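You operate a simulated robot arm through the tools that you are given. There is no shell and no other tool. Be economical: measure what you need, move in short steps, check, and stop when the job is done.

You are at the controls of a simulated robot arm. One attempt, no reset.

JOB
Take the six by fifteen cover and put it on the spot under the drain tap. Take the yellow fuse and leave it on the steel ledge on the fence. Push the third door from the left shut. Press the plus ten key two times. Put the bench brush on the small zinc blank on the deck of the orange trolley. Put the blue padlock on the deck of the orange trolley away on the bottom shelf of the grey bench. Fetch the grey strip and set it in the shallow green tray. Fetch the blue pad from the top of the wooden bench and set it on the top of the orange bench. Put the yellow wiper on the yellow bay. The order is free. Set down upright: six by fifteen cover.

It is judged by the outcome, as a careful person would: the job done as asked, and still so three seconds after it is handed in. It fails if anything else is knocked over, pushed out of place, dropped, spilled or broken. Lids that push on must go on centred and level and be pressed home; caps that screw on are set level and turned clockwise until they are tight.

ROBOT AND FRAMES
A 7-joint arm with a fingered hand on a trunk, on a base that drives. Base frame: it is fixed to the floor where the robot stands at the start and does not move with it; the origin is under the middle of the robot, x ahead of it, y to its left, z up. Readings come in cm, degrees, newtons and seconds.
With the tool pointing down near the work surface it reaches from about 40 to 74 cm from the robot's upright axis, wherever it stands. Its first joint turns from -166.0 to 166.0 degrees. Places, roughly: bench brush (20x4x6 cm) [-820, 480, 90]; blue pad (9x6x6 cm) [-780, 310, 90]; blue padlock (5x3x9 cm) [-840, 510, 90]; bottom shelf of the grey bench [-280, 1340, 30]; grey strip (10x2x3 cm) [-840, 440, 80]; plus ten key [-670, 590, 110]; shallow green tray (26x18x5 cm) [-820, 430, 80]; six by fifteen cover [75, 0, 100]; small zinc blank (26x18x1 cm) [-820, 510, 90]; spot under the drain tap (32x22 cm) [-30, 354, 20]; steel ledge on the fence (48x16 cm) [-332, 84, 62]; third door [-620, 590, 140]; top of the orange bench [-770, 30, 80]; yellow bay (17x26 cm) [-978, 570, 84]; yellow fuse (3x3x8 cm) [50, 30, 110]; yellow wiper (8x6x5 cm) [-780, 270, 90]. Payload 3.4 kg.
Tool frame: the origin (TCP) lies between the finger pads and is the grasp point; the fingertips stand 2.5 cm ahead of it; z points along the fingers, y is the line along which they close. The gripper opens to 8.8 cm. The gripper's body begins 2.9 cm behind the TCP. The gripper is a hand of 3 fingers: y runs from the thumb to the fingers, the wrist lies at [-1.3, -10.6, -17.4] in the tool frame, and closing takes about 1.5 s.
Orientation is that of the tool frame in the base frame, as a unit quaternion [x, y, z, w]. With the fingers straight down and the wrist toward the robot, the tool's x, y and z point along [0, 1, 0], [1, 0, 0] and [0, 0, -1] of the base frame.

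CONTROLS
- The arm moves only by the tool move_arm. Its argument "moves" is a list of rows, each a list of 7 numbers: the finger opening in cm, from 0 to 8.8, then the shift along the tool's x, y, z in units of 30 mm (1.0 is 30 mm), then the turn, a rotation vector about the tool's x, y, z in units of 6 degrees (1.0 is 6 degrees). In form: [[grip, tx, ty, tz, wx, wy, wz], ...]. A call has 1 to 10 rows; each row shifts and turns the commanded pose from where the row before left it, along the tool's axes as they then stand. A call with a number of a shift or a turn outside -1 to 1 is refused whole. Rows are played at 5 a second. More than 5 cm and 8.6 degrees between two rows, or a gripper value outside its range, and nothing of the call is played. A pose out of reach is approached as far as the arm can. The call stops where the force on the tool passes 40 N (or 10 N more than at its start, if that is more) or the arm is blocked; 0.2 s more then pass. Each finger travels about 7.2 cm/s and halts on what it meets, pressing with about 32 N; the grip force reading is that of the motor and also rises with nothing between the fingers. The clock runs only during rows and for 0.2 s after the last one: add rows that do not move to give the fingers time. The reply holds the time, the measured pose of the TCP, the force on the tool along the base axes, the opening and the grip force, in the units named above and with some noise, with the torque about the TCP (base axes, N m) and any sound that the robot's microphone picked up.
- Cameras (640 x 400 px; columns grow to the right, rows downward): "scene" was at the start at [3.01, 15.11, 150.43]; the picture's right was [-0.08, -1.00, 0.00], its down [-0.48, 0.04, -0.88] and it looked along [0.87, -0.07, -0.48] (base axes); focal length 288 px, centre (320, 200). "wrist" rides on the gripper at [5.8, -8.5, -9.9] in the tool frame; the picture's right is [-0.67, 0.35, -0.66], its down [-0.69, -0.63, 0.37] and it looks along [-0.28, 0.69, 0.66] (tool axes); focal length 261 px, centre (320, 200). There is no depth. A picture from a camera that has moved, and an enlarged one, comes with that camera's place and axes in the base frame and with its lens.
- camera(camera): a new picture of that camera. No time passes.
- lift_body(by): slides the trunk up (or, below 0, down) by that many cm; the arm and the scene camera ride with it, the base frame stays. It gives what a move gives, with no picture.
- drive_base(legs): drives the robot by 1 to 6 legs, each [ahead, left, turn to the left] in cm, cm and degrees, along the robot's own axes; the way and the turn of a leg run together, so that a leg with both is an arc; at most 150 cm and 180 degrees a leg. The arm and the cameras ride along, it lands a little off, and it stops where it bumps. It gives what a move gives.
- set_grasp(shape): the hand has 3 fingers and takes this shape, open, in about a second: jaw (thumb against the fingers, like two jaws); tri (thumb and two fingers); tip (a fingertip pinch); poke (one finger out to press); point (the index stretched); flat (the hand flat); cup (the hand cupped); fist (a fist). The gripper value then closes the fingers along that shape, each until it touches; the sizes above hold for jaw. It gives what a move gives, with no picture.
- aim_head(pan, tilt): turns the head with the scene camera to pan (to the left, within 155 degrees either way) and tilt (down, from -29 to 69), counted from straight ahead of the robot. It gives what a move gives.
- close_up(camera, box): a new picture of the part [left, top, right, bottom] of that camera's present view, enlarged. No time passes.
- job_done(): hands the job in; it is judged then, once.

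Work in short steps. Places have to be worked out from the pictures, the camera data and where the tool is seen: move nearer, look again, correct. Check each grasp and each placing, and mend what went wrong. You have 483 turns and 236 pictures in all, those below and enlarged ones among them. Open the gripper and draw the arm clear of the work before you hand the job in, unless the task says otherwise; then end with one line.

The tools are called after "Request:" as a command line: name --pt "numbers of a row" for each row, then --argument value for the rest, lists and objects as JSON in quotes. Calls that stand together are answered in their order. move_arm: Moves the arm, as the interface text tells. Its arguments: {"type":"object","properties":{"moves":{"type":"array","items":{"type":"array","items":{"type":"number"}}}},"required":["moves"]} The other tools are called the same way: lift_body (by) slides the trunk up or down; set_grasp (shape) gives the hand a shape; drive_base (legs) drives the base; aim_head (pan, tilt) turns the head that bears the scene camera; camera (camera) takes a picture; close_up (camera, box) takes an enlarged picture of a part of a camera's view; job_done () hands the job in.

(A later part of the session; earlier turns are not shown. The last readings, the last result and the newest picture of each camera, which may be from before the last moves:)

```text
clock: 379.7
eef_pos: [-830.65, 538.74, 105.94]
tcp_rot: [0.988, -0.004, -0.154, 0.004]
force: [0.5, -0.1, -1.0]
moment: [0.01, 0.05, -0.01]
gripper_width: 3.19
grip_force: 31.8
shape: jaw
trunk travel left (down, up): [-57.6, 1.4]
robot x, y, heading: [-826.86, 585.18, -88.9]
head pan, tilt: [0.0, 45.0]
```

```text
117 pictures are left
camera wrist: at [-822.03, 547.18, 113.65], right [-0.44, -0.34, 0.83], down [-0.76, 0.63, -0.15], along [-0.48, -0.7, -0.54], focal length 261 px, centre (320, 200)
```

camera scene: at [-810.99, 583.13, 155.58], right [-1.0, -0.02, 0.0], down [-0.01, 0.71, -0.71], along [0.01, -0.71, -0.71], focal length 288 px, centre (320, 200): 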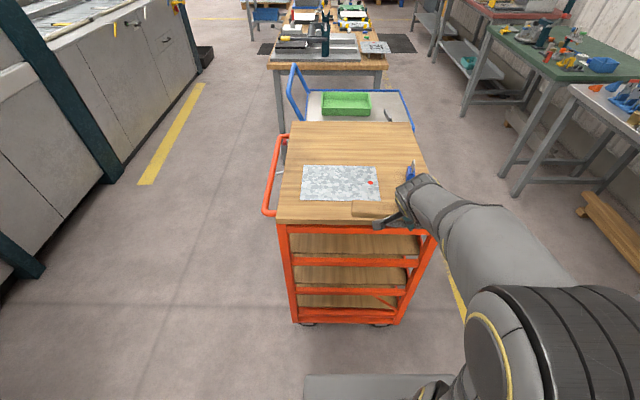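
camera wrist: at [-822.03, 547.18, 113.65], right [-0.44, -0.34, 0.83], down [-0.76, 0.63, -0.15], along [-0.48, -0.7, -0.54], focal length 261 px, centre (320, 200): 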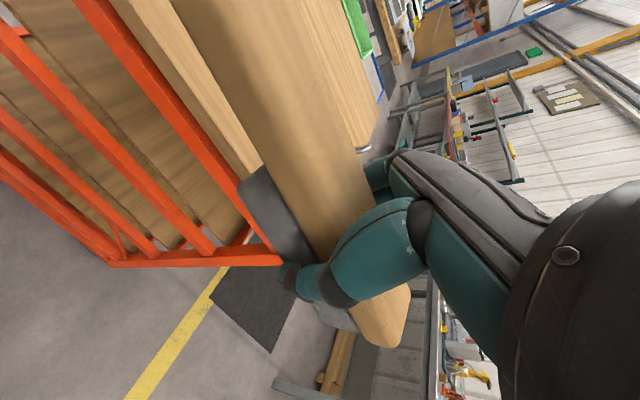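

Re-deriving: the deck is at z≈90, zinc centre ≈(-817,509). Shift left 12.6, ahead 12, then extend 17.7 cm.

Request:
drive_base --legs '[[12, 12.6, -1]]'

Request:
move_arm --pt "0 0 0.8 0 0 0 0" --pt "0 0 0.8 0 0 0 0" --pt "0 0 0.8 0 0 0 0" --pt "0 0 0.8 0 0 0 0" --pt "0 0 0.8 0 0 0 0" --pt "0 0 0.8 0 0 0 0" --pt "0 0 0.8 0 0 0 0" --pt "0 0 0 0 0 0 0"

Request:
camera --camera "scene"

Request:
camera --camera "wrist"

```text
clock: 381.1
eef_pos: [-818.86, 526.75, 105.9]
tcp_rot: [0.988, -0.014, -0.154, 0.002]
force: [-0.1, 0.0, -1.4]
moment: [0.0, 0.04, 0.02]
gripper_width: 3.21
grip_force: 32.0
shape: jaw
trunk travel left (down, up): [-57.6, 1.4]
robot x, y, heading: [-813.9, 573.27, -90.1]
head pan, tilt: [0.0, 45.0]
```

```text
clock: 382.9
eef_pos: [-819.28, 510.09, 106.07]
tcp_rot: [0.988, -0.013, -0.153, 0.001]
force: [-0.1, 0.3, -1.9]
moment: [0.01, 0.02, 0.02]
gripper_width: 3.21
grip_force: 32.2
shape: jaw
trunk travel left (down, up): [-57.6, 1.4]
robot x, y, heading: [-814.04, 572.87, -90.3]
head pan, tilt: [0.0, 45.0]
```

```text
116 pictures are left
camera scene: at [-798.39, 570.91, 155.58], right [-1.0, 0.0, 0.0], down [0.0, 0.71, -0.71], along [0.0, -0.71, -0.71], focal length 288 px, centre (320, 200)
```

scene: 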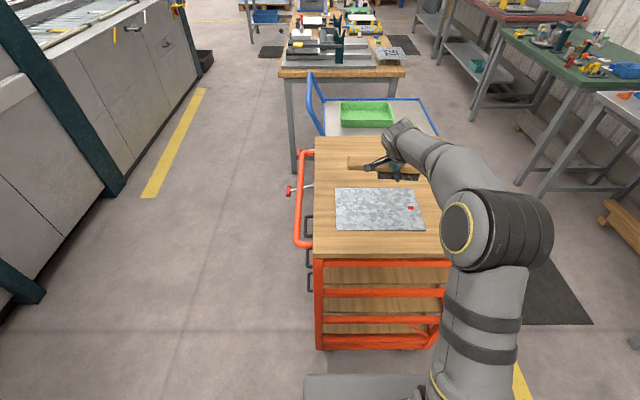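

```text
115 pictures are left
camera wrist: at [-810.51, 518.39, 113.72], right [-0.45, -0.33, 0.83], down [-0.75, 0.65, -0.15], along [-0.49, -0.69, -0.54], focal length 261 px, centre (320, 200)
```

wrist: 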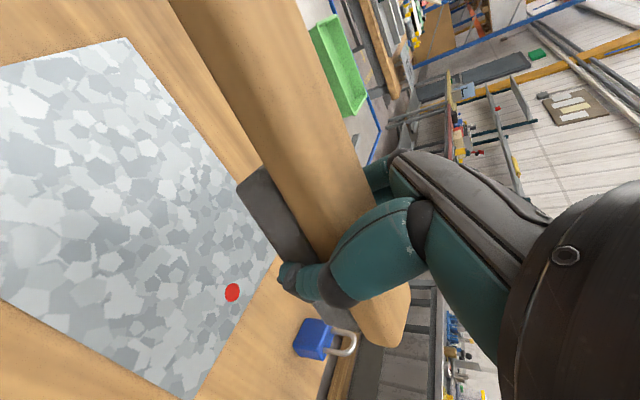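

Zinc is x -829..-803.5, y 500.5..517.7; brush is centred over it. Lower by trunk 9 cm and then fine steps.

Request:
lift_body --by -9

Request:
close_up --camera "scene" --box '[280, 110, 480, 270]'

Request:
lift_body --by -1.5

Request:
lift_body --by -0.6

```text
clock: 384.2
eef_pos: [-819.29, 510.23, 97.04]
tcp_rot: [0.988, -0.015, -0.153, 0.002]
force: [-0.4, 0.1, -2.2]
moment: [0.0, 0.02, 0.01]
gripper_width: 3.19
grip_force: 32.2
shape: jaw
trunk travel left (down, up): [-48.6, 10.4]
robot x, y, heading: [-813.91, 572.83, -90.3]
head pan, tilt: [0.0, 45.0]
```

```text
2.50 times, centred on (380, 190) of scene
camera zoom: at [-798.4, 570.91, 146.58], right [-1.0, 0.0, 0.0], down [0.0, 0.71, -0.71], along [0.0, -0.71, -0.71], focal length 721 px, centre (170, 225)
```

zoom: 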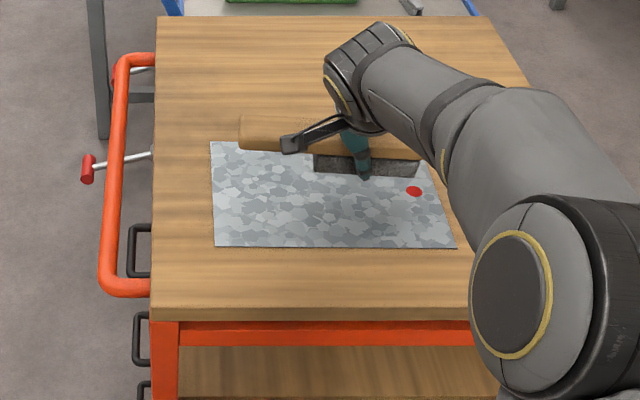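

```text
clock: 384.8
eef_pos: [-819.29, 510.25, 95.63]
tcp_rot: [0.988, -0.014, -0.153, 0.003]
force: [-1.3, 0.1, -0.8]
moment: [-0.01, 0.03, 0.03]
gripper_width: 3.18
grip_force: 31.4
shape: jaw
trunk travel left (down, up): [-47.1, 11.9]
robot x, y, heading: [-814.33, 573.1, -90.1]
head pan, tilt: [0.0, 45.0]
```

```text
clock: 385.4
eef_pos: [-819.26, 510.13, 94.86]
tcp_rot: [0.988, -0.015, -0.154, 0.002]
force: [-0.6, 0.7, -1.1]
moment: [0.0, 0.04, -0.01]
gripper_width: 3.2
grip_force: 31.5
shape: jaw
trunk travel left (down, up): [-46.5, 12.5]
robot x, y, heading: [-814.18, 573.13, -90.3]
head pan, tilt: [0.0, 45.0]
```

Request:
lift_body --by -0.6

Request:
lift_body --by -0.5

Request:
lift_body --by -0.4

```text
clock: 385.9
eef_pos: [-819.24, 510.14, 94.36]
tcp_rot: [0.988, -0.013, -0.153, 0.003]
force: [-0.5, -0.7, -0.5]
moment: [-0.02, 0.03, 0.05]
gripper_width: 3.19
grip_force: 32.1
shape: jaw
trunk travel left (down, up): [-45.9, 13.1]
robot x, y, heading: [-814.16, 573.09, -90.3]
head pan, tilt: [0.0, 45.0]
```

```text
clock: 386.5
eef_pos: [-819.25, 510.15, 93.84]
tcp_rot: [0.988, -0.014, -0.153, 0.003]
force: [-0.3, -0.5, -1.7]
moment: [-0.01, 0.02, -0.01]
gripper_width: 3.2
grip_force: 31.8
shape: jaw
trunk travel left (down, up): [-45.4, 13.6]
robot x, y, heading: [-814.38, 573.33, -90.2]
head pan, tilt: [0.0, 45.0]
```

```text
clock: 387.0
eef_pos: [-819.3, 510.09, 93.46]
tcp_rot: [0.988, -0.014, -0.153, 0.002]
force: [0.7, -0.1, -1.4]
moment: [0.03, 0.01, 0.03]
gripper_width: 3.23
grip_force: 32.5
shape: jaw
trunk travel left (down, up): [-45.0, 14.0]
robot x, y, heading: [-814.28, 573.16, -90.0]
head pan, tilt: [0.0, 45.0]
```

Request:
lift_body --by -0.4

Request:
lift_body --by -0.4

Request:
close_up --camera "scene" --box '[280, 110, 480, 270]'

```text
clock: 387.5
eef_pos: [-819.25, 510.19, 93.17]
tcp_rot: [0.988, -0.013, -0.154, 0.002]
force: [0.3, 0.5, -1.2]
moment: [0.05, 0.06, 0.0]
gripper_width: 3.16
grip_force: 31.9
shape: jaw
trunk travel left (down, up): [-44.6, 14.4]
robot x, y, heading: [-814.31, 572.97, -90.2]
head pan, tilt: [0.0, 45.0]
```

```text
clock: 388.1
eef_pos: [-819.31, 510.1, 92.89]
tcp_rot: [0.988, -0.013, -0.153, 0.005]
force: [0.5, -1.4, 11.2]
moment: [-0.33, 0.04, 0.02]
gripper_width: 3.21
grip_force: 31.8
shape: jaw
trunk travel left (down, up): [-44.2, 14.8]
robot x, y, heading: [-814.24, 573.25, -90.1]
head pan, tilt: [0.0, 45.0]
```

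```text
2.50 times, centred on (380, 190) of scene
camera zoom: at [-798.37, 571.03, 142.2], right [-1.0, 0.0, 0.0], down [0.0, 0.71, -0.71], along [0.0, -0.71, -0.71], focal length 721 px, centre (170, 225)
```

zoom: 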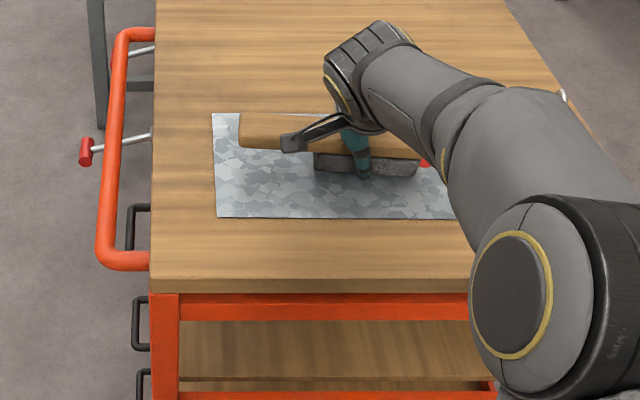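

Contact. Open and rise.

Request:
move_arm --pt "3.6 0 0 0 0 0 0" --pt "4.2 0 0 0 0 0 0" --pt "5 0 0 0 0 0 0" --pt "6.5 0 0 0 0 0 0" --pt "8 0 0 0 0 0 0" --pt "8.5 0 0 0 0 0 0"

Request:
lift_body --by 14

Request:
close_up --camera "scene" --box '[280, 110, 480, 270]'

Request:
camera --camera "wrist"

```text
clock: 389.4
eef_pos: [-819.26, 510.22, 92.56]
tcp_rot: [0.988, -0.013, -0.153, 0.002]
force: [0.4, 1.0, 1.6]
moment: [0.03, -0.02, -0.09]
gripper_width: 8.42
grip_force: 0.1
shape: jaw
trunk travel left (down, up): [-44.2, 14.8]
robot x, y, heading: [-814.25, 573.17, -90.3]
head pan, tilt: [0.0, 45.0]
```

```text
clock: 391.1
eef_pos: [-819.17, 510.2, 106.66]
tcp_rot: [0.988, -0.014, -0.153, 0.003]
force: [-0.2, -0.2, 0.1]
moment: [0.02, 0.01, 0.01]
gripper_width: 8.47
grip_force: 0.1
shape: jaw
trunk travel left (down, up): [-58.2, 0.8]
robot x, y, heading: [-814.12, 573.0, -90.0]
head pan, tilt: [0.0, 45.0]
```

```text
2.50 times, centred on (380, 190) of scene
camera zoom: at [-798.39, 570.91, 156.18], right [-1.0, 0.0, 0.0], down [0.0, 0.71, -0.71], along [0.0, -0.71, -0.71], focal length 721 px, centre (170, 225)
```

zoom: 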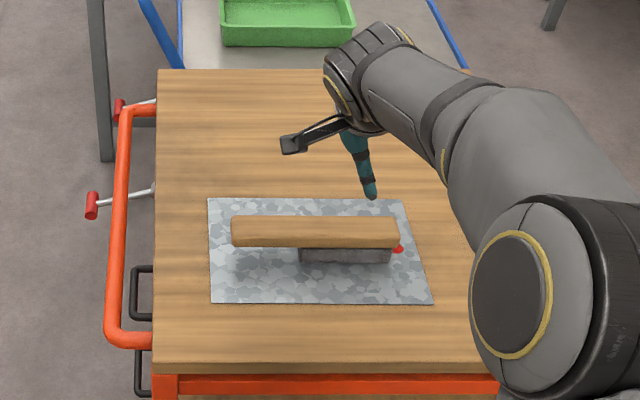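

```text
111 pictures are left
camera wrist: at [-810.51, 518.42, 114.32], right [-0.45, -0.33, 0.83], down [-0.75, 0.65, -0.15], along [-0.49, -0.69, -0.54], focal length 261 px, centre (320, 200)
```

wrist: 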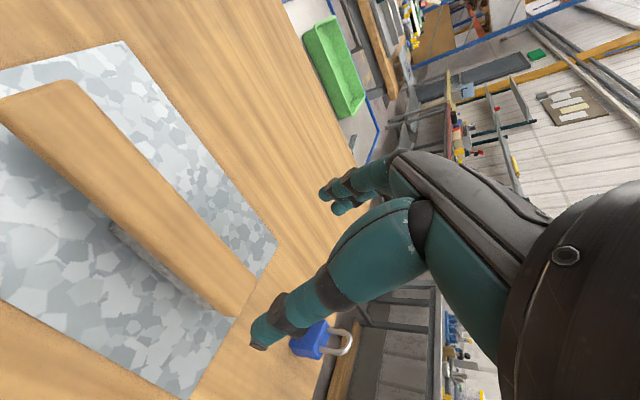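

Brush sits on the zinc. Next the grey strip: straighten the tool and go around to the west side of the blue trolley.

Request:
move_arm --pt "8.8 0 -0.8 0 0 1 0" --pt "8.8 0 -0.8 0 0 1 0" --pt "8.8 0 -0.8 0 0 1 0" --pt "8.8 0 -0.8 0 0 0 0" --pt "8.8 0 0 0 0 0 0"

Request:
drive_base --legs '[[-3, 0, 0], [0, -84, 0], [0, 0, 90], [0, -66, 0], [0, -66, 0]]'

Request:
camera --camera "scene"

Request:
camera --camera "wrist"

```text
clock: 392.3
eef_pos: [-818.96, 519.93, 106.49]
tcp_rot: [1.0, -0.013, 0.004, 0.005]
force: [-0.1, -0.2, 0.3]
moment: [0.01, 0.01, -0.01]
gripper_width: 8.75
grip_force: 0.1
shape: jaw
trunk travel left (down, up): [-58.2, 0.8]
robot x, y, heading: [-814.23, 572.82, -90.3]
head pan, tilt: [0.0, 45.0]
```

```text
clock: 407.5
eef_pos: [-842.99, 441.87, 106.52]
tcp_rot: [0.714, 0.701, 0.006, 0.001]
force: [-0.5, 0.0, 0.2]
moment: [0.01, 0.02, -0.01]
gripper_width: 8.78
grip_force: 0.0
shape: jaw
trunk travel left (down, up): [-58.2, 0.8]
robot x, y, heading: [-896.34, 446.29, 0.2]
head pan, tilt: [0.0, 45.0]
```

```text
110 pictures are left
camera scene: at [-894.38, 462.06, 156.18], right [0.0, -1.0, 0.0], down [-0.71, 0.0, -0.71], along [0.71, 0.0, -0.71], focal length 288 px, centre (320, 200)
```

scene: 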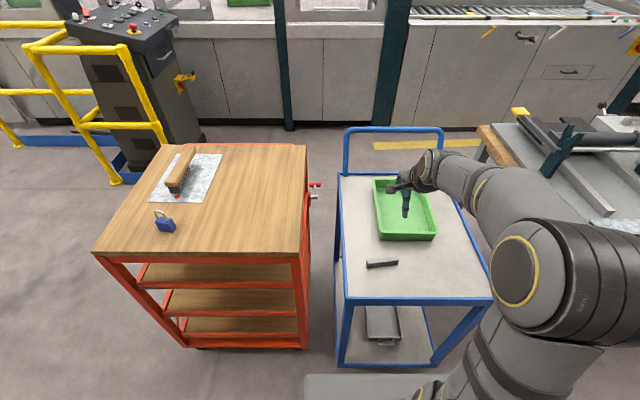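

```text
109 pictures are left
camera wrist: at [-851.48, 447.67, 116.41], right [0.33, -0.68, 0.65], down [-0.64, -0.67, -0.38], along [0.69, -0.29, -0.66], focal length 261 px, centre (320, 200)
```

wrist: 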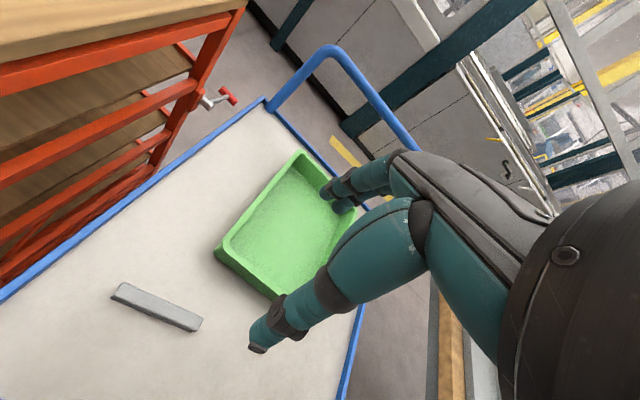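

Strip top centre ≈(-844.5,443,77.8), yawed ~10°. Rotate, align and lower by trunk to view.

Request:
move_arm --pt "6 0.2 -0.25 0 0 0 -0.9" --pt "6 0.2 -0.25 0 0 0 -0.9" --pt "6 0 0 0 0 0 0"

Request:
lift_body --by -18

Request:
camera --camera "wrist"

Request:
close_up --camera "scene" --box '[320, 160, 480, 280]'

```text
clock: 408.3
eef_pos: [-844.43, 443.05, 106.49]
tcp_rot: [0.644, 0.765, 0.006, 0.001]
force: [0.0, 0.2, 0.2]
moment: [-0.01, -0.05, 0.01]
gripper_width: 6.0
grip_force: 0.1
shape: jaw
trunk travel left (down, up): [-58.2, 0.8]
robot x, y, heading: [-896.41, 446.42, 0.3]
head pan, tilt: [0.0, 45.0]
```

```text
clock: 410.3
eef_pos: [-844.58, 442.98, 88.51]
tcp_rot: [0.645, 0.764, 0.006, 0.002]
force: [-0.8, -1.0, -0.3]
moment: [0.02, 0.0, 0.02]
gripper_width: 6.02
grip_force: 0.1
shape: jaw
trunk travel left (down, up): [-40.2, 18.8]
robot x, y, heading: [-896.28, 446.3, 0.4]
head pan, tilt: [0.0, 45.0]
```

```text
108 pictures are left
camera wrist: at [-853.95, 447.12, 98.44], right [0.45, -0.61, 0.66], down [-0.5, -0.78, -0.38], along [0.74, -0.16, -0.65], focal length 261 px, centre (320, 200)
```

wrist: 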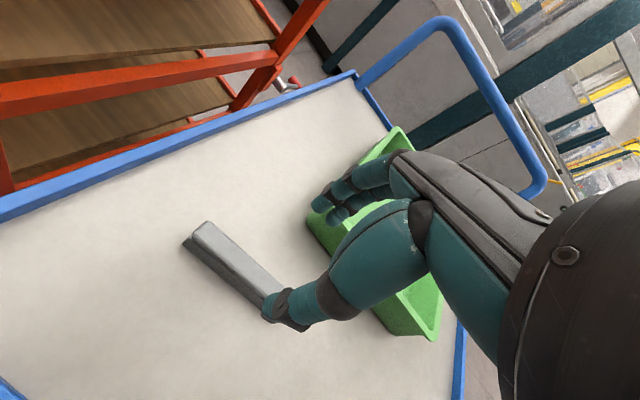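

```text
3.33 times, centred on (400, 220) of scene
camera zoom: at [-894.38, 462.1, 138.18], right [0.0, -1.0, 0.0], down [-0.71, 0.0, -0.71], along [0.71, 0.0, -0.71], focal length 962 px, centre (53, 133)
```

zoom: 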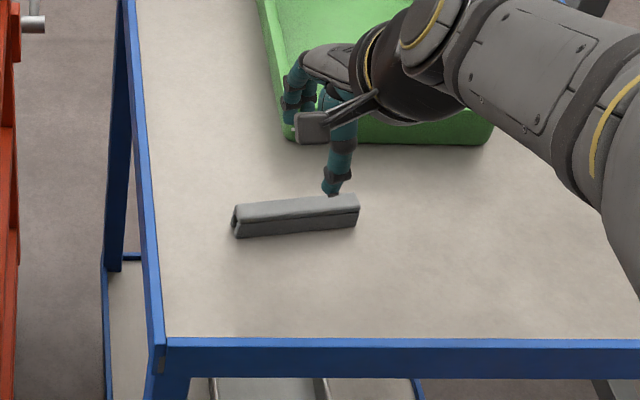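

Refined strip centre (-843,442.3). Adjust and lower 10 cm.

Request:
move_arm --pt "6 -0.3 0.45 0 0 0 0" --pt "6 0 0 0 0 0 0"

Request:
lift_body --by -8

Request:
camera --camera "wrist"

Request:
close_up --camera "scene" --box '[320, 140, 480, 260]'

```text
clock: 410.9
eef_pos: [-842.96, 442.31, 88.63]
tcp_rot: [0.645, 0.764, 0.006, 0.001]
force: [-0.1, -0.9, -0.2]
moment: [0.05, 0.01, 0.02]
gripper_width: 6.03
grip_force: 0.1
shape: jaw
trunk travel left (down, up): [-40.2, 18.8]
robot x, y, heading: [-896.3, 446.48, 0.0]
head pan, tilt: [0.0, 45.0]
```

```text
clock: 412.1
eef_pos: [-843.0, 442.21, 80.67]
tcp_rot: [0.644, 0.765, 0.005, 0.001]
force: [0.4, 0.9, 0.4]
moment: [-0.01, 0.0, 0.0]
gripper_width: 6.0
grip_force: 0.1
shape: jaw
trunk travel left (down, up): [-32.2, 26.8]
robot x, y, heading: [-896.67, 446.28, 0.3]
head pan, tilt: [0.0, 45.0]
```

```text
106 pictures are left
camera wrist: at [-852.45, 446.41, 90.45], right [0.45, -0.61, 0.66], down [-0.5, -0.78, -0.38], along [0.74, -0.16, -0.65], focal length 261 px, centre (320, 200)
```

wrist: 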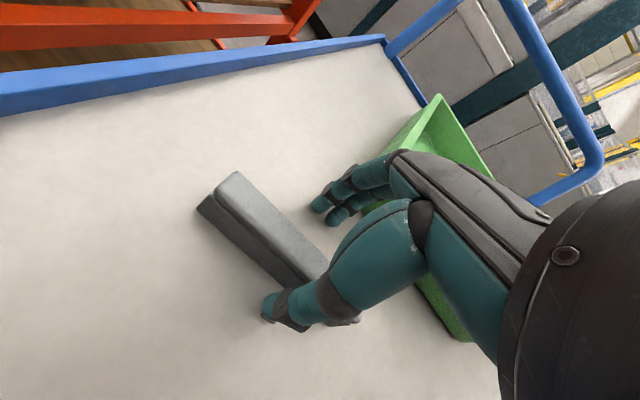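

```text
3.33 times, centred on (400, 200) of scene
camera zoom: at [-894.37, 462.1, 130.18], right [0.0, -1.0, 0.0], down [-0.71, 0.0, -0.71], along [0.71, 0.0, -0.71], focal length 962 px, centre (53, 200)
```

zoom: 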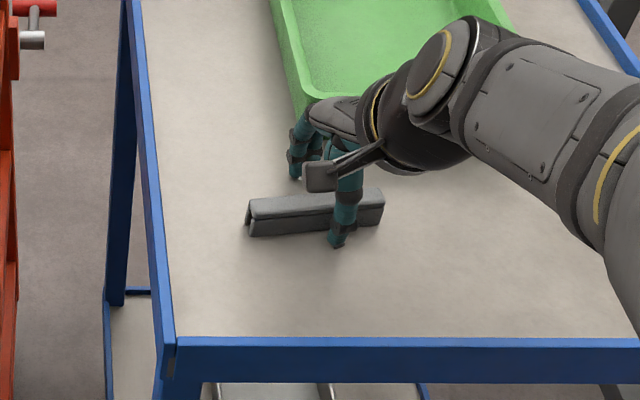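

Strip is between thumb and fingers. Lower 2.3 and close.

Request:
lift_body --by -2.3

Request:
move_arm --pt "4 0 0 0 0 0 0" --pt "2 0 0 0 0 0 0" --pt "0 0 0 0 0 0 0" --pt "0 0 0 0 0 0 0" --pt "0 0 0 0 0 0 0" --pt "0 0 0 0 0 0 0"

Request:
lift_body --by 14

Request:
camera --camera "wrist"

Request:
camera --camera "scene"

```text
clock: 412.5
eef_pos: [-842.71, 442.38, 80.66]
tcp_rot: [0.645, 0.764, 0.011, 0.01]
force: [0.4, 1.0, 12.0]
moment: [0.01, 0.53, -0.05]
gripper_width: 6.15
grip_force: 0.0
shape: jaw
trunk travel left (down, up): [-31.4, 27.6]
robot x, y, heading: [-896.29, 446.14, 0.1]
head pan, tilt: [0.0, 45.0]
stopped: the force on the tool passed its limit at 56 N (the readings are from after the stop); the commanded pose is now the measured one
```

```text
clock: 413.9
eef_pos: [-842.9, 442.29, 80.65]
tcp_rot: [0.645, 0.764, 0.011, 0.01]
force: [-15.8, -2.9, 27.3]
moment: [-0.16, 1.46, 0.02]
gripper_width: 2.27
grip_force: 31.9
shape: jaw
trunk travel left (down, up): [-31.4, 27.6]
robot x, y, heading: [-896.31, 446.71, 0.2]
head pan, tilt: [0.0, 45.0]
```

```text
clock: 415.6
eef_pos: [-842.77, 442.27, 94.44]
tcp_rot: [0.645, 0.764, 0.009, 0.009]
force: [-0.6, 0.6, 0.5]
moment: [0.01, 0.0, 0.03]
gripper_width: 1.93
grip_force: 31.6
shape: jaw
trunk travel left (down, up): [-45.4, 13.6]
robot x, y, heading: [-896.46, 446.82, 0.1]
head pan, tilt: [0.0, 45.0]
```

```text
104 pictures are left
camera wrist: at [-852.25, 446.44, 104.1], right [0.44, -0.6, 0.67], down [-0.5, -0.78, -0.38], along [0.75, -0.16, -0.64], focal length 261 px, centre (320, 200)
```

wrist: 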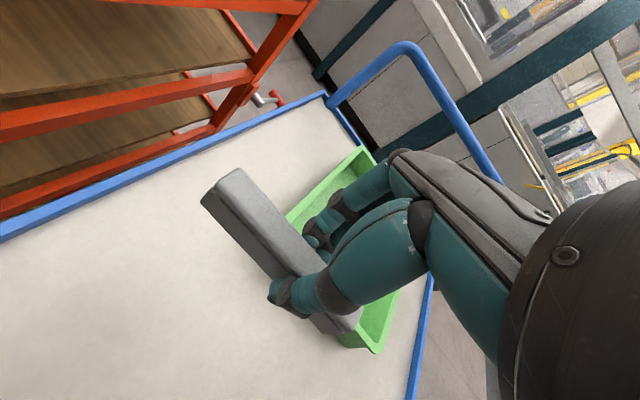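

```text
103 pictures are left
camera scene: at [-894.37, 462.11, 143.39], right [0.0, -1.0, 0.0], down [-0.71, 0.0, -0.71], along [0.71, 0.0, -0.71], focal length 288 px, centre (320, 200)
```

scene: 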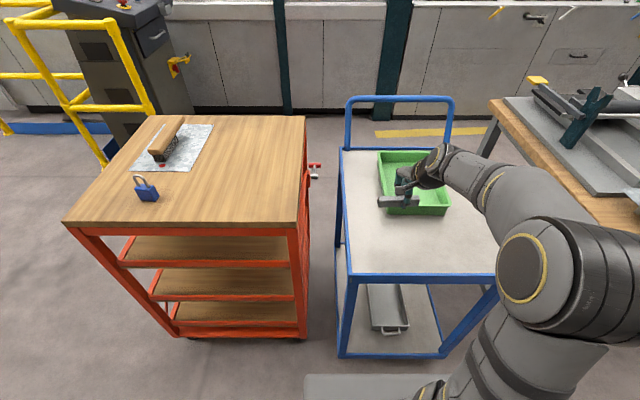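

Strip held. Tray spans x -837..-810, y 421..441. Shift the robot 12 cm right, then extend to (-829.5,431).

Request:
drive_base --legs '[[1.5, -12, 0]]'

Request:
move_arm --pt "0 -0.1 0.8 0 0 0 0" --pt "0 -0.1 0.8 0 0 0 0" --pt "0 -0.1 0.8 0 0 0 0" --pt "0 -0.1 0.8 0 0 0 0" --pt "0 0 0.8 0 0 0 0" --pt "0 0 0 0 0 0 0"

Request:
camera --camera "wrist"

Request:
close_up --camera "scene" --box '[300, 90, 500, 250]'

```text
clock: 416.8
eef_pos: [-841.06, 429.99, 94.39]
tcp_rot: [0.646, 0.763, 0.01, 0.009]
force: [-0.5, -1.2, -0.8]
moment: [-0.02, -0.03, 0.03]
gripper_width: 1.96
grip_force: 31.7
shape: jaw
trunk travel left (down, up): [-45.4, 13.6]
robot x, y, heading: [-895.23, 434.27, 0.0]
head pan, tilt: [0.0, 45.0]
```

```text
clock: 418.2
eef_pos: [-828.92, 430.92, 94.75]
tcp_rot: [0.646, 0.763, 0.01, 0.009]
force: [0.7, -0.1, -1.0]
moment: [0.04, -0.03, 0.0]
gripper_width: 1.93
grip_force: 32.1
shape: jaw
trunk travel left (down, up): [-45.4, 13.6]
robot x, y, heading: [-894.66, 434.12, 0.3]
head pan, tilt: [0.0, 45.0]
```

```text
102 pictures are left
camera wrist: at [-838.63, 435.14, 104.4], right [0.44, -0.61, 0.67], down [-0.5, -0.78, -0.38], along [0.75, -0.17, -0.64], focal length 261 px, centre (320, 200)
```

wrist: 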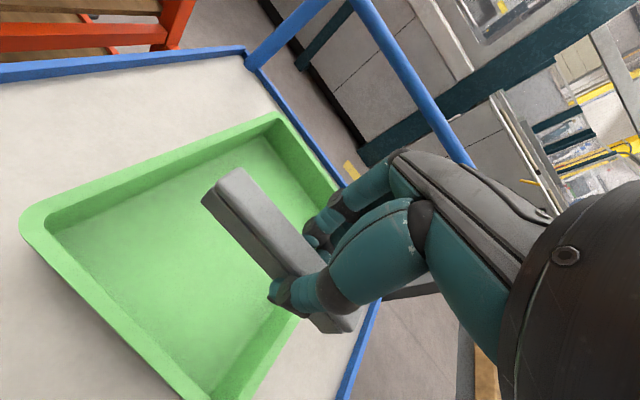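

```text
2.50 times, centred on (400, 170) of scene
camera zoom: at [-892.8, 449.99, 143.39], right [0.0, -1.0, 0.0], down [-0.71, 0.0, -0.71], along [0.71, 0.0, -0.71], focal length 721 px, centre (120, 275)
```

zoom: 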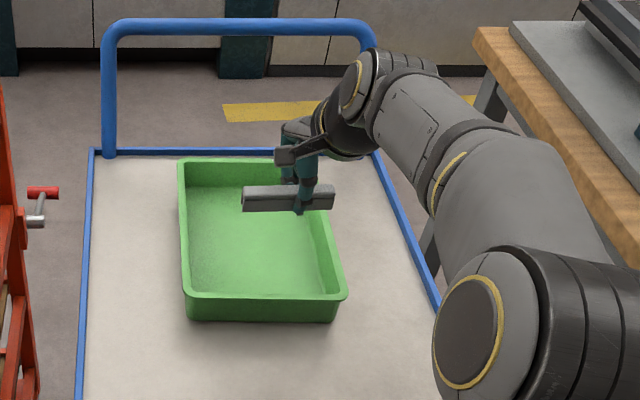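

Shift 1 cm toward tray centre and lower by trunk.

Request:
move_arm --pt "0 0.36 0.1 0 0 0 0" --pt "0 0 0 0 0 0 0"

Request:
lift_body --by -11

Request:
camera --camera "wrist"

Request:
lift_body --by -1

Request:
lift_body --by -0.6

```text
clock: 418.8
eef_pos: [-828.96, 432.04, 94.67]
tcp_rot: [0.646, 0.763, 0.01, 0.009]
force: [0.1, 0.3, -0.7]
moment: [-0.04, -0.05, 0.0]
gripper_width: 1.95
grip_force: 32.2
shape: jaw
trunk travel left (down, up): [-45.4, 13.6]
robot x, y, heading: [-895.29, 434.51, -0.1]
head pan, tilt: [0.0, 45.0]
```

```text
clock: 420.2
eef_pos: [-829.02, 432.05, 83.67]
tcp_rot: [0.646, 0.763, 0.009, 0.01]
force: [0.2, -0.5, 0.3]
moment: [0.01, -0.01, -0.02]
gripper_width: 1.97
grip_force: 32.2
shape: jaw
trunk travel left (down, up): [-34.4, 24.6]
robot x, y, heading: [-894.7, 433.77, 0.2]
head pan, tilt: [0.0, 45.0]
```

```text
100 pictures are left
camera wrist: at [-838.57, 436.23, 93.42], right [0.44, -0.61, 0.67], down [-0.5, -0.78, -0.38], along [0.75, -0.16, -0.64], focal length 261 px, centre (320, 200)
```

wrist: 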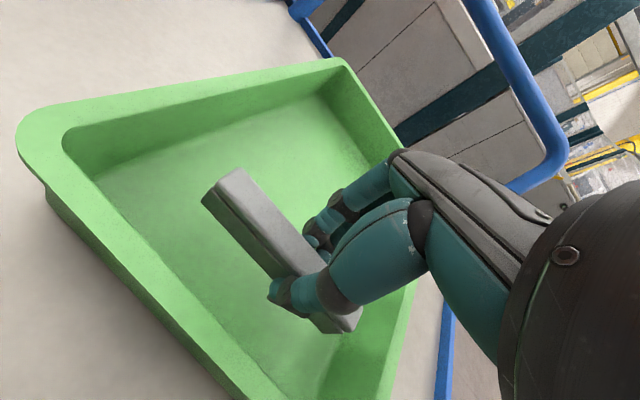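

```text
clock: 420.8
eef_pos: [-829.06, 432.04, 82.73]
tcp_rot: [0.645, 0.764, 0.009, 0.009]
force: [-0.1, -0.6, 0.4]
moment: [-0.02, -0.01, 0.0]
gripper_width: 1.93
grip_force: 32.3
shape: jaw
trunk travel left (down, up): [-33.4, 25.6]
robot x, y, heading: [-894.9, 433.95, -0.0]
head pan, tilt: [0.0, 45.0]
```

```text
clock: 421.4
eef_pos: [-829.04, 432.01, 82.03]
tcp_rot: [0.646, 0.763, 0.01, 0.009]
force: [-0.2, -0.6, -1.3]
moment: [-0.01, -0.03, -0.03]
gripper_width: 1.97
grip_force: 32.5
shape: jaw
trunk travel left (down, up): [-32.8, 26.2]
robot x, y, heading: [-894.94, 433.9, 0.1]
head pan, tilt: [0.0, 45.0]
```

Request:
lift_body --by -0.4

Request:
lift_body --by -0.4

```text
clock: 421.9
eef_pos: [-829.0, 432.11, 81.66]
tcp_rot: [0.647, 0.763, 0.01, 0.009]
force: [-0.6, 0.6, -0.6]
moment: [0.01, 0.01, 0.0]
gripper_width: 1.96
grip_force: 31.9
shape: jaw
trunk travel left (down, up): [-32.4, 26.6]
robot x, y, heading: [-894.97, 434.37, -0.0]
head pan, tilt: [0.0, 45.0]
```

```text
clock: 422.4
eef_pos: [-828.96, 431.99, 81.34]
tcp_rot: [0.647, 0.762, 0.01, 0.009]
force: [0.4, 0.7, -0.7]
moment: [-0.01, 0.0, 0.0]
gripper_width: 1.93
grip_force: 31.7
shape: jaw
trunk travel left (down, up): [-32.0, 27.0]
robot x, y, heading: [-894.69, 433.84, -0.0]
head pan, tilt: [0.0, 45.0]
```

Request:
lift_body --by -0.3

Request:
lift_body --by -0.3

```text
clock: 422.9
eef_pos: [-829.02, 432.02, 81.13]
tcp_rot: [0.647, 0.762, 0.011, 0.009]
force: [0.5, 0.5, 3.6]
moment: [0.0, 0.07, 0.02]
gripper_width: 1.95
grip_force: 32.2
shape: jaw
trunk travel left (down, up): [-31.7, 27.3]
robot x, y, heading: [-894.73, 434.03, 0.3]
head pan, tilt: [0.0, 45.0]
```

```text
clock: 423.4
eef_pos: [-829.08, 432.0, 81.02]
tcp_rot: [0.647, 0.763, 0.012, 0.012]
force: [0.0, -0.9, 20.0]
moment: [-0.04, 0.59, -0.01]
gripper_width: 1.95
grip_force: 32.1
shape: jaw
trunk travel left (down, up): [-31.4, 27.6]
robot x, y, heading: [-894.87, 434.32, 0.1]
head pan, tilt: [0.0, 45.0]
```

Contact. Open and raise.

Request:
move_arm --pt "2.4 0 0 0 0 0 0" --pt "3 0 0 0 0 0 0" --pt "4 0 0 0 0 0 0" --pt "5 0 0 0 0 0 0" --pt "5 0 0 0 0 0 0"

Request:
lift_body --by 27

Request:
camera --camera "scene"

Request:
camera --camera "wrist"

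```text
clock: 424.6
eef_pos: [-829.15, 431.98, 80.95]
tcp_rot: [0.646, 0.763, 0.01, 0.011]
force: [2.8, 0.6, 24.0]
moment: [0.06, 0.51, -0.02]
gripper_width: 4.48
grip_force: 0.0
shape: jaw
trunk travel left (down, up): [-31.4, 27.6]
robot x, y, heading: [-895.06, 434.23, 0.0]
head pan, tilt: [0.0, 45.0]
```

```text
clock: 427.4
eef_pos: [-829.03, 432.02, 107.61]
tcp_rot: [0.646, 0.764, 0.01, 0.009]
force: [0.1, -0.6, -0.1]
moment: [0.0, -0.03, -0.03]
gripper_width: 4.96
grip_force: 0.0
shape: jaw
trunk travel left (down, up): [-58.4, 0.6]
robot x, y, heading: [-895.2, 433.95, 0.3]
head pan, tilt: [0.0, 45.0]
```

```text
99 pictures are left
camera scene: at [-892.81, 449.99, 156.39], right [0.0, -1.0, 0.0], down [-0.71, 0.0, -0.71], along [0.71, 0.0, -0.71], focal length 288 px, centre (320, 200)
```

scene: 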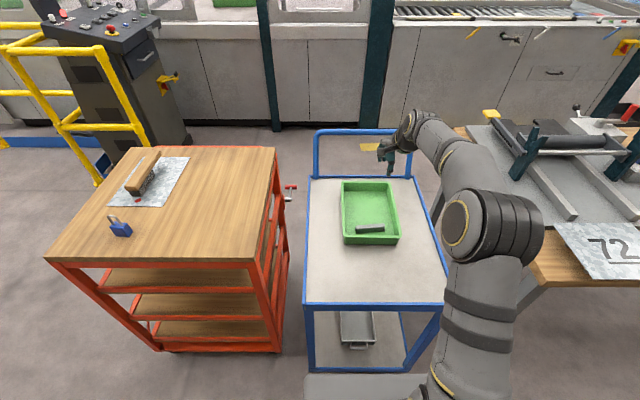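

```text
98 pictures are left
camera wrist: at [-838.56, 436.23, 117.41], right [0.44, -0.61, 0.67], down [-0.5, -0.78, -0.38], along [0.75, -0.16, -0.64], focal length 261 px, centre (320, 200)
```

wrist: 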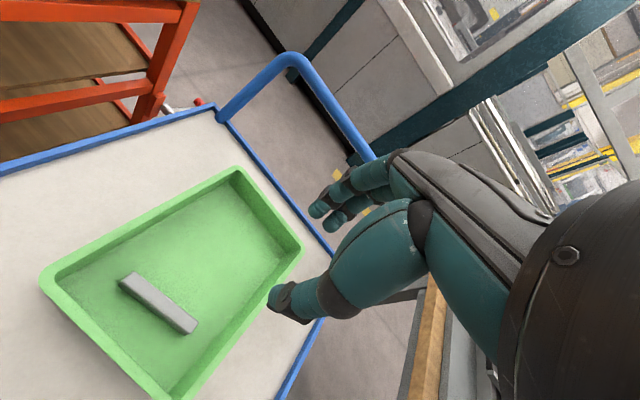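

Strip rests in the tray. Now the guard doors and console: drive to the north side and look east.

Request:
drive_base --legs '[[-3, 0, 0], [0, 90, 0], [0, 85, 0], [90, 0, 0]]'

Request:
aim_head --pan 0 --tilt 10

Request:
camera --camera "scene"

```text
clock: 440.8
eef_pos: [-742.74, 604.18, 107.75]
tcp_rot: [0.645, 0.764, 0.01, 0.009]
force: [0.1, 0.4, 0.4]
moment: [0.03, -0.01, -0.01]
gripper_width: 4.98
grip_force: 0.1
shape: jaw
trunk travel left (down, up): [-58.4, 0.6]
robot x, y, heading: [-808.88, 606.16, 0.4]
head pan, tilt: [0.0, 45.0]
```

```text
clock: 441.8
eef_pos: [-742.81, 604.22, 107.71]
tcp_rot: [0.647, 0.762, 0.01, 0.009]
force: [-0.1, -0.5, 0.0]
moment: [0.02, 0.0, 0.03]
gripper_width: 4.92
grip_force: 0.0
shape: jaw
trunk travel left (down, up): [-58.4, 0.6]
robot x, y, heading: [-808.37, 606.36, 0.2]
head pan, tilt: [0.0, 10.0]
```

```text
97 pictures are left
camera scene: at [-805.53, 622.08, 161.88], right [0.0, -1.0, 0.0], down [-0.17, 0.0, -0.98], along [0.98, 0.0, -0.17], focal length 288 px, centre (320, 200)
```

scene: 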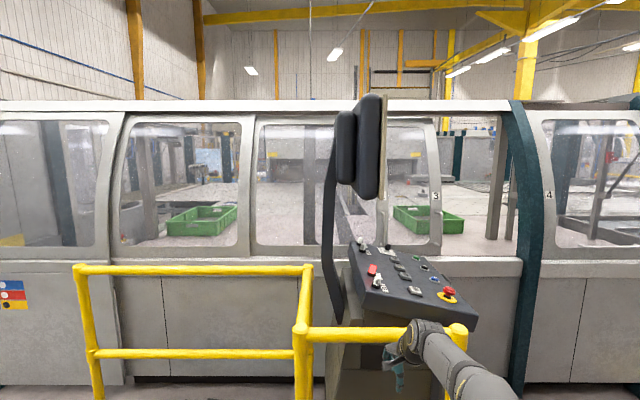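

Door region is near the console. Get a closer view, zooming on doors "3"/"4".

Request:
close_up --camera "scene" --box '[330, 90, 640, 300]'

Request:
close_up --camera "scene" --box '[0, 90, 360, 300]'

```text
1.90 times, centred on (485, 195) of scene
camera zoom: at [-805.53, 622.08, 161.88], right [0.0, -1.0, 0.0], down [-0.17, 0.0, -0.98], along [0.98, 0.0, -0.17], focal length 550 px, centre (6, 210)
```

zoom: 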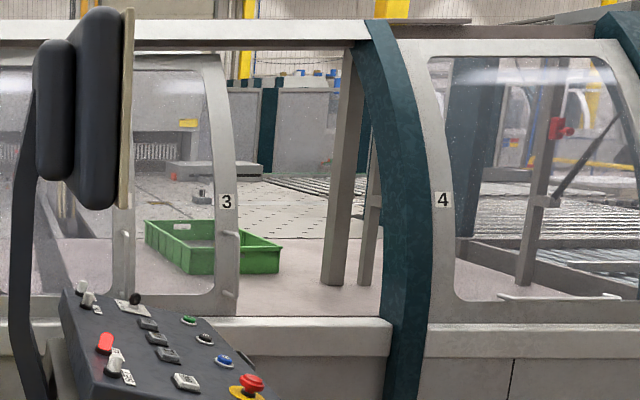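

```text
1.78 times, centred on (180, 195) of scene
camera zoom: at [-805.53, 622.08, 161.88], right [0.0, -1.0, 0.0], down [-0.17, 0.0, -0.98], along [0.98, 0.0, -0.17], focal length 513 px, centre (569, 209)
```

zoom: 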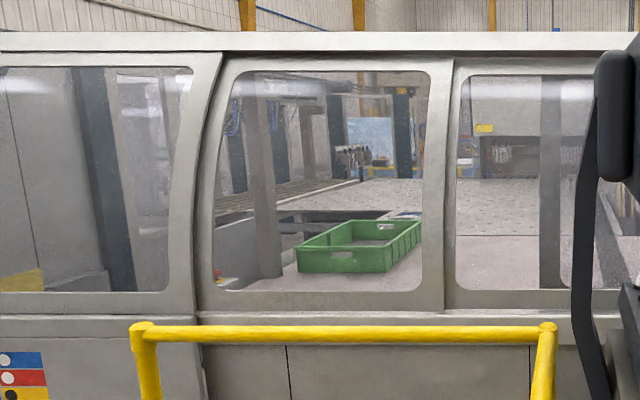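

Door 3 stands open: its leading edge (handle) is at y≈541 and must slide ~43 cm to the right (–y). Retract the hand and move to a spot south of the console.

Request:
move_arm --pt "5 0 -0.95 0 0 0 0" --pt "5 0 -0.95 0 0 0 0" --pt "5 0 -0.95 0 0 0 0" --pt "5 0 -0.95 0 0 0 0" --pt "5 0 -0.95 0 0 0 0" --pt "5 0 -0.95 0 0 0 0"

Request:
drive_base --legs '[[0, -51, 0], [72, 0, 0], [0, -45, 0]]'

Request:
aim_head --pan 10 --tilt 25

Request:
camera --camera "scene"

```text
clock: 443.2
eef_pos: [-759.73, 601.34, 107.4]
tcp_rot: [0.645, 0.764, 0.009, 0.009]
force: [0.1, 0.6, 0.1]
moment: [0.01, 0.03, 0.02]
gripper_width: 4.95
grip_force: 0.1
shape: jaw
trunk travel left (down, up): [-58.4, 0.6]
robot x, y, heading: [-808.57, 606.22, 0.0]
head pan, tilt: [0.0, 10.0]
```

```text
clock: 450.0
eef_pos: [-693.07, 556.51, 107.37]
tcp_rot: [0.605, 0.796, 0.01, 0.009]
force: [0.8, 0.3, 0.1]
moment: [-0.03, -0.02, 0.01]
gripper_width: 4.95
grip_force: 0.0
shape: jaw
trunk travel left (down, up): [-58.4, 0.6]
robot x, y, heading: [-742.49, 556.34, 6.3]
head pan, tilt: [0.0, 10.0]
stopped in leg 3: the robot was blocked; the commanded pose is now the measured one
```

```text
clock: 450.8
eef_pos: [-693.11, 556.44, 107.36]
tcp_rot: [0.605, 0.796, 0.01, 0.009]
force: [0.6, 1.0, -0.2]
moment: [-0.02, -0.02, 0.01]
gripper_width: 4.97
grip_force: 0.1
shape: jaw
trunk travel left (down, up): [-58.4, 0.6]
robot x, y, heading: [-742.38, 555.7, 5.9]
head pan, tilt: [10.0, 25.0]
```

```text
94 pictures are left
camera scene: at [-741.21, 573.81, 159.46], right [0.28, -0.96, 0.0], down [-0.41, -0.12, -0.91], along [0.87, 0.25, -0.42], focal length 288 px, centre (320, 200)
```

scene: 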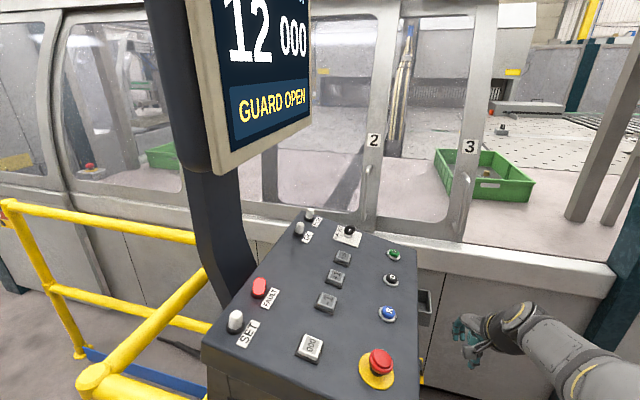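

Blocked again, something low to the front right. Look down there.

Request:
aim_head --pan -40 --tilt 60

Request:
camera --camera "scene"

Request:
aim_head --pan -125 --tilt 50

Request:
camera --camera "scene"

```text
clock: 451.9
eef_pos: [-693.21, 556.33, 107.4]
tcp_rot: [0.604, 0.797, 0.01, 0.008]
force: [0.3, -0.4, 0.3]
moment: [-0.02, 0.02, 0.01]
gripper_width: 4.97
grip_force: 0.0
shape: jaw
trunk travel left (down, up): [-58.4, 0.6]
robot x, y, heading: [-742.42, 556.34, 6.2]
head pan, tilt: [-40.0, 60.0]
```

```text
93 pictures are left
camera scene: at [-744.52, 567.53, 154.45], right [-0.56, -0.83, 0.0], down [-0.72, 0.48, -0.5], along [0.42, -0.28, -0.87], focal length 288 px, centre (320, 200)
```

scene: 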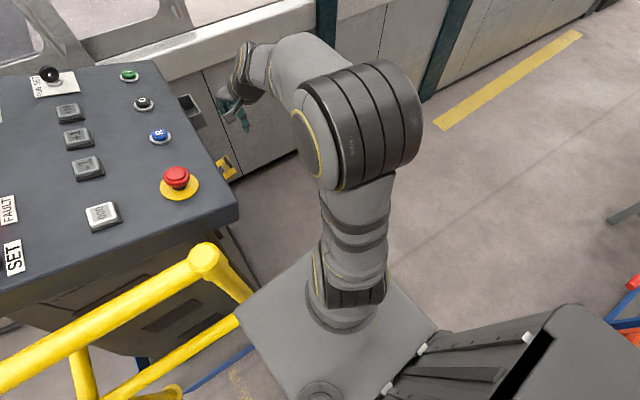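

```text
clock: 453.5
eef_pos: [-693.16, 556.4, 107.26]
tcp_rot: [0.606, 0.795, 0.01, 0.009]
force: [-0.3, 0.5, 0.0]
moment: [0.02, -0.01, 0.0]
gripper_width: 4.95
grip_force: 0.0
shape: jaw
trunk travel left (down, up): [-58.4, 0.6]
robot x, y, heading: [-742.74, 556.28, 6.3]
head pan, tilt: [-125.0, 50.0]
```

```text
92 pictures are left
camera scene: at [-753.77, 564.48, 155.7], right [-0.88, 0.48, 0.0], down [0.37, 0.67, -0.64], along [-0.31, -0.56, -0.77], focal length 288 px, centre (320, 200)
```

scene: 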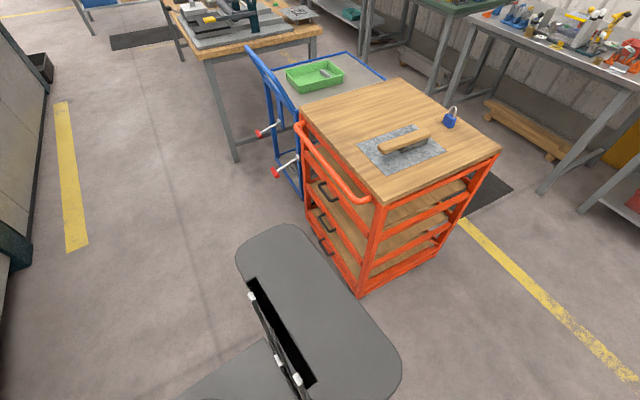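

I likely nudged the console's foot with the front-left corner. Back off 3 cm, straighten, then move right carefully.

Request:
drive_base --legs '[[-3, 0, -6.2], [0, -22, 0], [0, -25, 0]]'

Request:
aim_head --pan 15 --tilt 25

Request:
camera --camera "scene"

```text
clock: 457.2
eef_pos: [-696.16, 503.34, 107.4]
tcp_rot: [0.646, 0.763, 0.01, 0.009]
force: [-0.4, -0.4, 0.3]
moment: [0.03, 0.0, 0.0]
gripper_width: 4.97
grip_force: 0.1
shape: jaw
trunk travel left (down, up): [-58.4, 0.6]
robot x, y, heading: [-744.63, 508.42, 0.2]
head pan, tilt: [-125.0, 50.0]
```

```text
clock: 459.4
eef_pos: [-696.2, 503.52, 107.24]
tcp_rot: [0.646, 0.763, 0.01, 0.009]
force: [0.9, -0.3, 0.0]
moment: [-0.03, 0.0, 0.01]
gripper_width: 4.98
grip_force: 0.2
shape: jaw
trunk travel left (down, up): [-58.4, 0.6]
robot x, y, heading: [-745.6, 508.18, 0.2]
head pan, tilt: [15.0, 25.0]
```

```text
91 pictures are left
camera scene: at [-742.38, 526.51, 159.45], right [0.26, -0.96, 0.0], down [-0.41, -0.11, -0.91], along [0.87, 0.24, -0.42], focal length 288 px, centre (320, 200)
```

scene: 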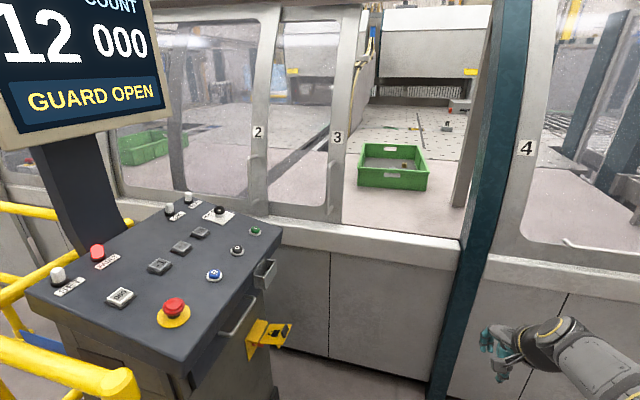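

Request:
close_up --camera "scene" --box '[220, 100, 500, 290]'

Request:
close_up --camera "scene" --box '[40, 180, 300, 340]'

```text
2.11 times, centred on (360, 195) of scene
camera zoom: at [-742.38, 526.51, 159.45], right [0.26, -0.96, 0.0], down [-0.41, -0.11, -0.91], along [0.87, 0.24, -0.42], focal length 607 px, centre (236, 210)
```

zoom: 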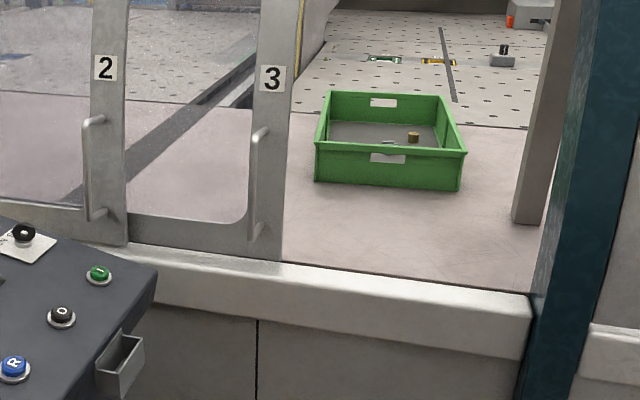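

```text
2.46 times, centred on (170, 260) of scene
camera zoom: at [-742.38, 526.51, 159.45], right [0.26, -0.96, 0.0], down [-0.41, -0.11, -0.91], along [0.87, 0.24, -0.42], focal length 710 px, centre (689, 52)
```

zoom: 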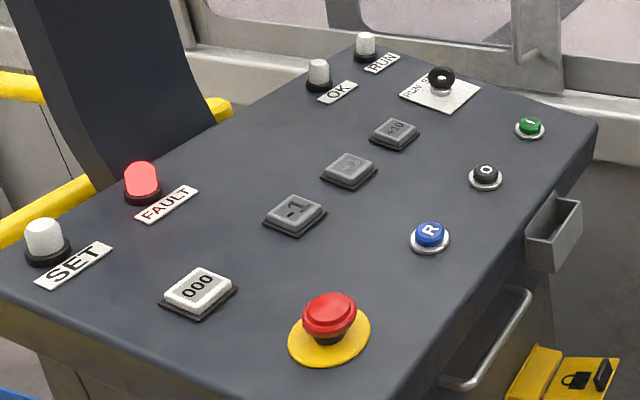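

The "+10" key is the farthest grey key. First the door: handle bar at ≈(-637,551.4), z 103–125; it must slide to y≈504. Move closer: robot to about (-703,523).

Request:
drive_base --legs '[[30, 12, 0], [11, 0, 0]]'

Request:
aim_head --pan 30 --tilt 30

Request:
camera --camera "scene"

Request:
camera --camera "wrist"

```text
clock: 462.4
eef_pos: [-655.18, 515.3, 107.27]
tcp_rot: [0.646, 0.763, 0.009, 0.009]
force: [0.0, -0.1, -0.3]
moment: [-0.01, 0.01, -0.01]
gripper_width: 4.95
grip_force: 0.0
shape: jaw
trunk travel left (down, up): [-58.4, 0.6]
robot x, y, heading: [-704.28, 520.13, 0.3]
head pan, tilt: [15.0, 25.0]
```

```text
clock: 463.1
eef_pos: [-655.2, 515.51, 107.29]
tcp_rot: [0.645, 0.764, 0.01, 0.009]
force: [0.2, -0.7, -0.5]
moment: [-0.03, 0.05, 0.02]
gripper_width: 4.95
grip_force: 0.1
shape: jaw
trunk travel left (down, up): [-58.4, 0.6]
robot x, y, heading: [-704.14, 520.59, 0.5]
head pan, tilt: [30.0, 30.0]
```

```text
88 pictures are left
camera scene: at [-702.51, 540.67, 158.66], right [0.5, -0.86, 0.0], down [-0.43, -0.25, -0.87], along [0.75, 0.44, -0.5], focal length 288 px, centre (320, 200)
```

scene: 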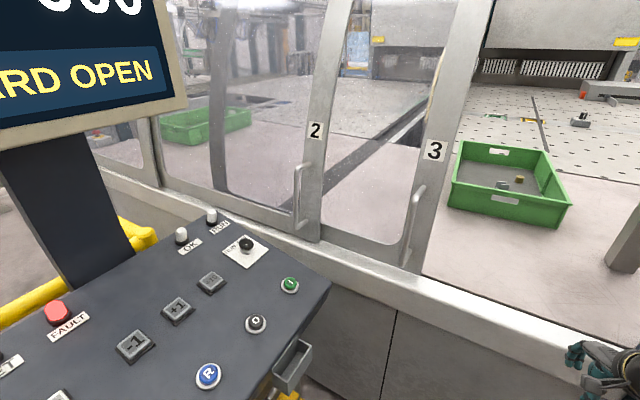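

```text
87 pictures are left
camera wrist: at [-664.86, 519.66, 117.04], right [0.44, -0.6, 0.67], down [-0.5, -0.78, -0.38], along [0.75, -0.16, -0.64], focal length 261 px, centre (320, 200)
```

wrist: 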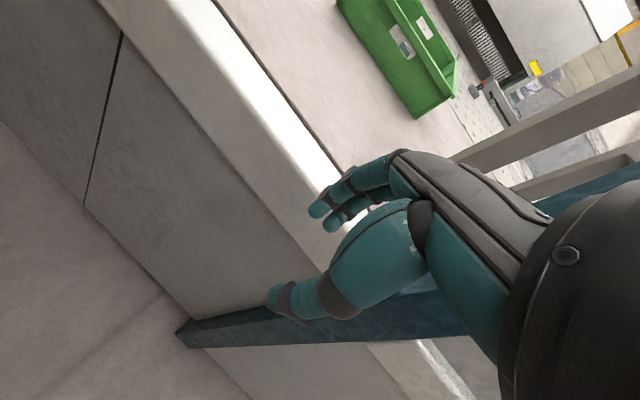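

Prepare: close the fingers, square the yaw, retract 15 cm and raise 6 cm; then drive 12 cm ahead.

Request:
move_arm --pt "3 0 -0.9 -0.4 0 0 0.8" --pt "1 0 -0.9 -0.4 0 0 0.8" --pt "0 0 -0.9 -0.4 0 0 0" --pt "0 0 -0.9 -0.4 0 0 0" --pt "0 0 -0.9 -0.4 0 0 0" --pt "0 0 0 0 0 0 0"

Request:
drive_base --legs '[[12, 2, 0]]'

```text
clock: 464.6
eef_pos: [-668.82, 514.88, 113.04]
tcp_rot: [0.707, 0.707, 0.011, 0.008]
force: [-0.2, -1.1, 0.5]
moment: [-0.03, 0.01, 0.02]
gripper_width: 0.0
grip_force: 32.0
shape: jaw
trunk travel left (down, up): [-58.4, 0.6]
robot x, y, heading: [-704.24, 520.25, -0.0]
head pan, tilt: [30.0, 30.0]
```

```text
clock: 465.8
eef_pos: [-656.76, 516.9, 112.98]
tcp_rot: [0.707, 0.707, 0.01, 0.007]
force: [1.0, -0.4, -0.2]
moment: [-0.02, -0.02, 0.02]
gripper_width: 0.01
grip_force: 31.9
shape: jaw
trunk travel left (down, up): [-58.4, 0.6]
robot x, y, heading: [-692.04, 522.41, 0.2]
head pan, tilt: [30.0, 30.0]
```

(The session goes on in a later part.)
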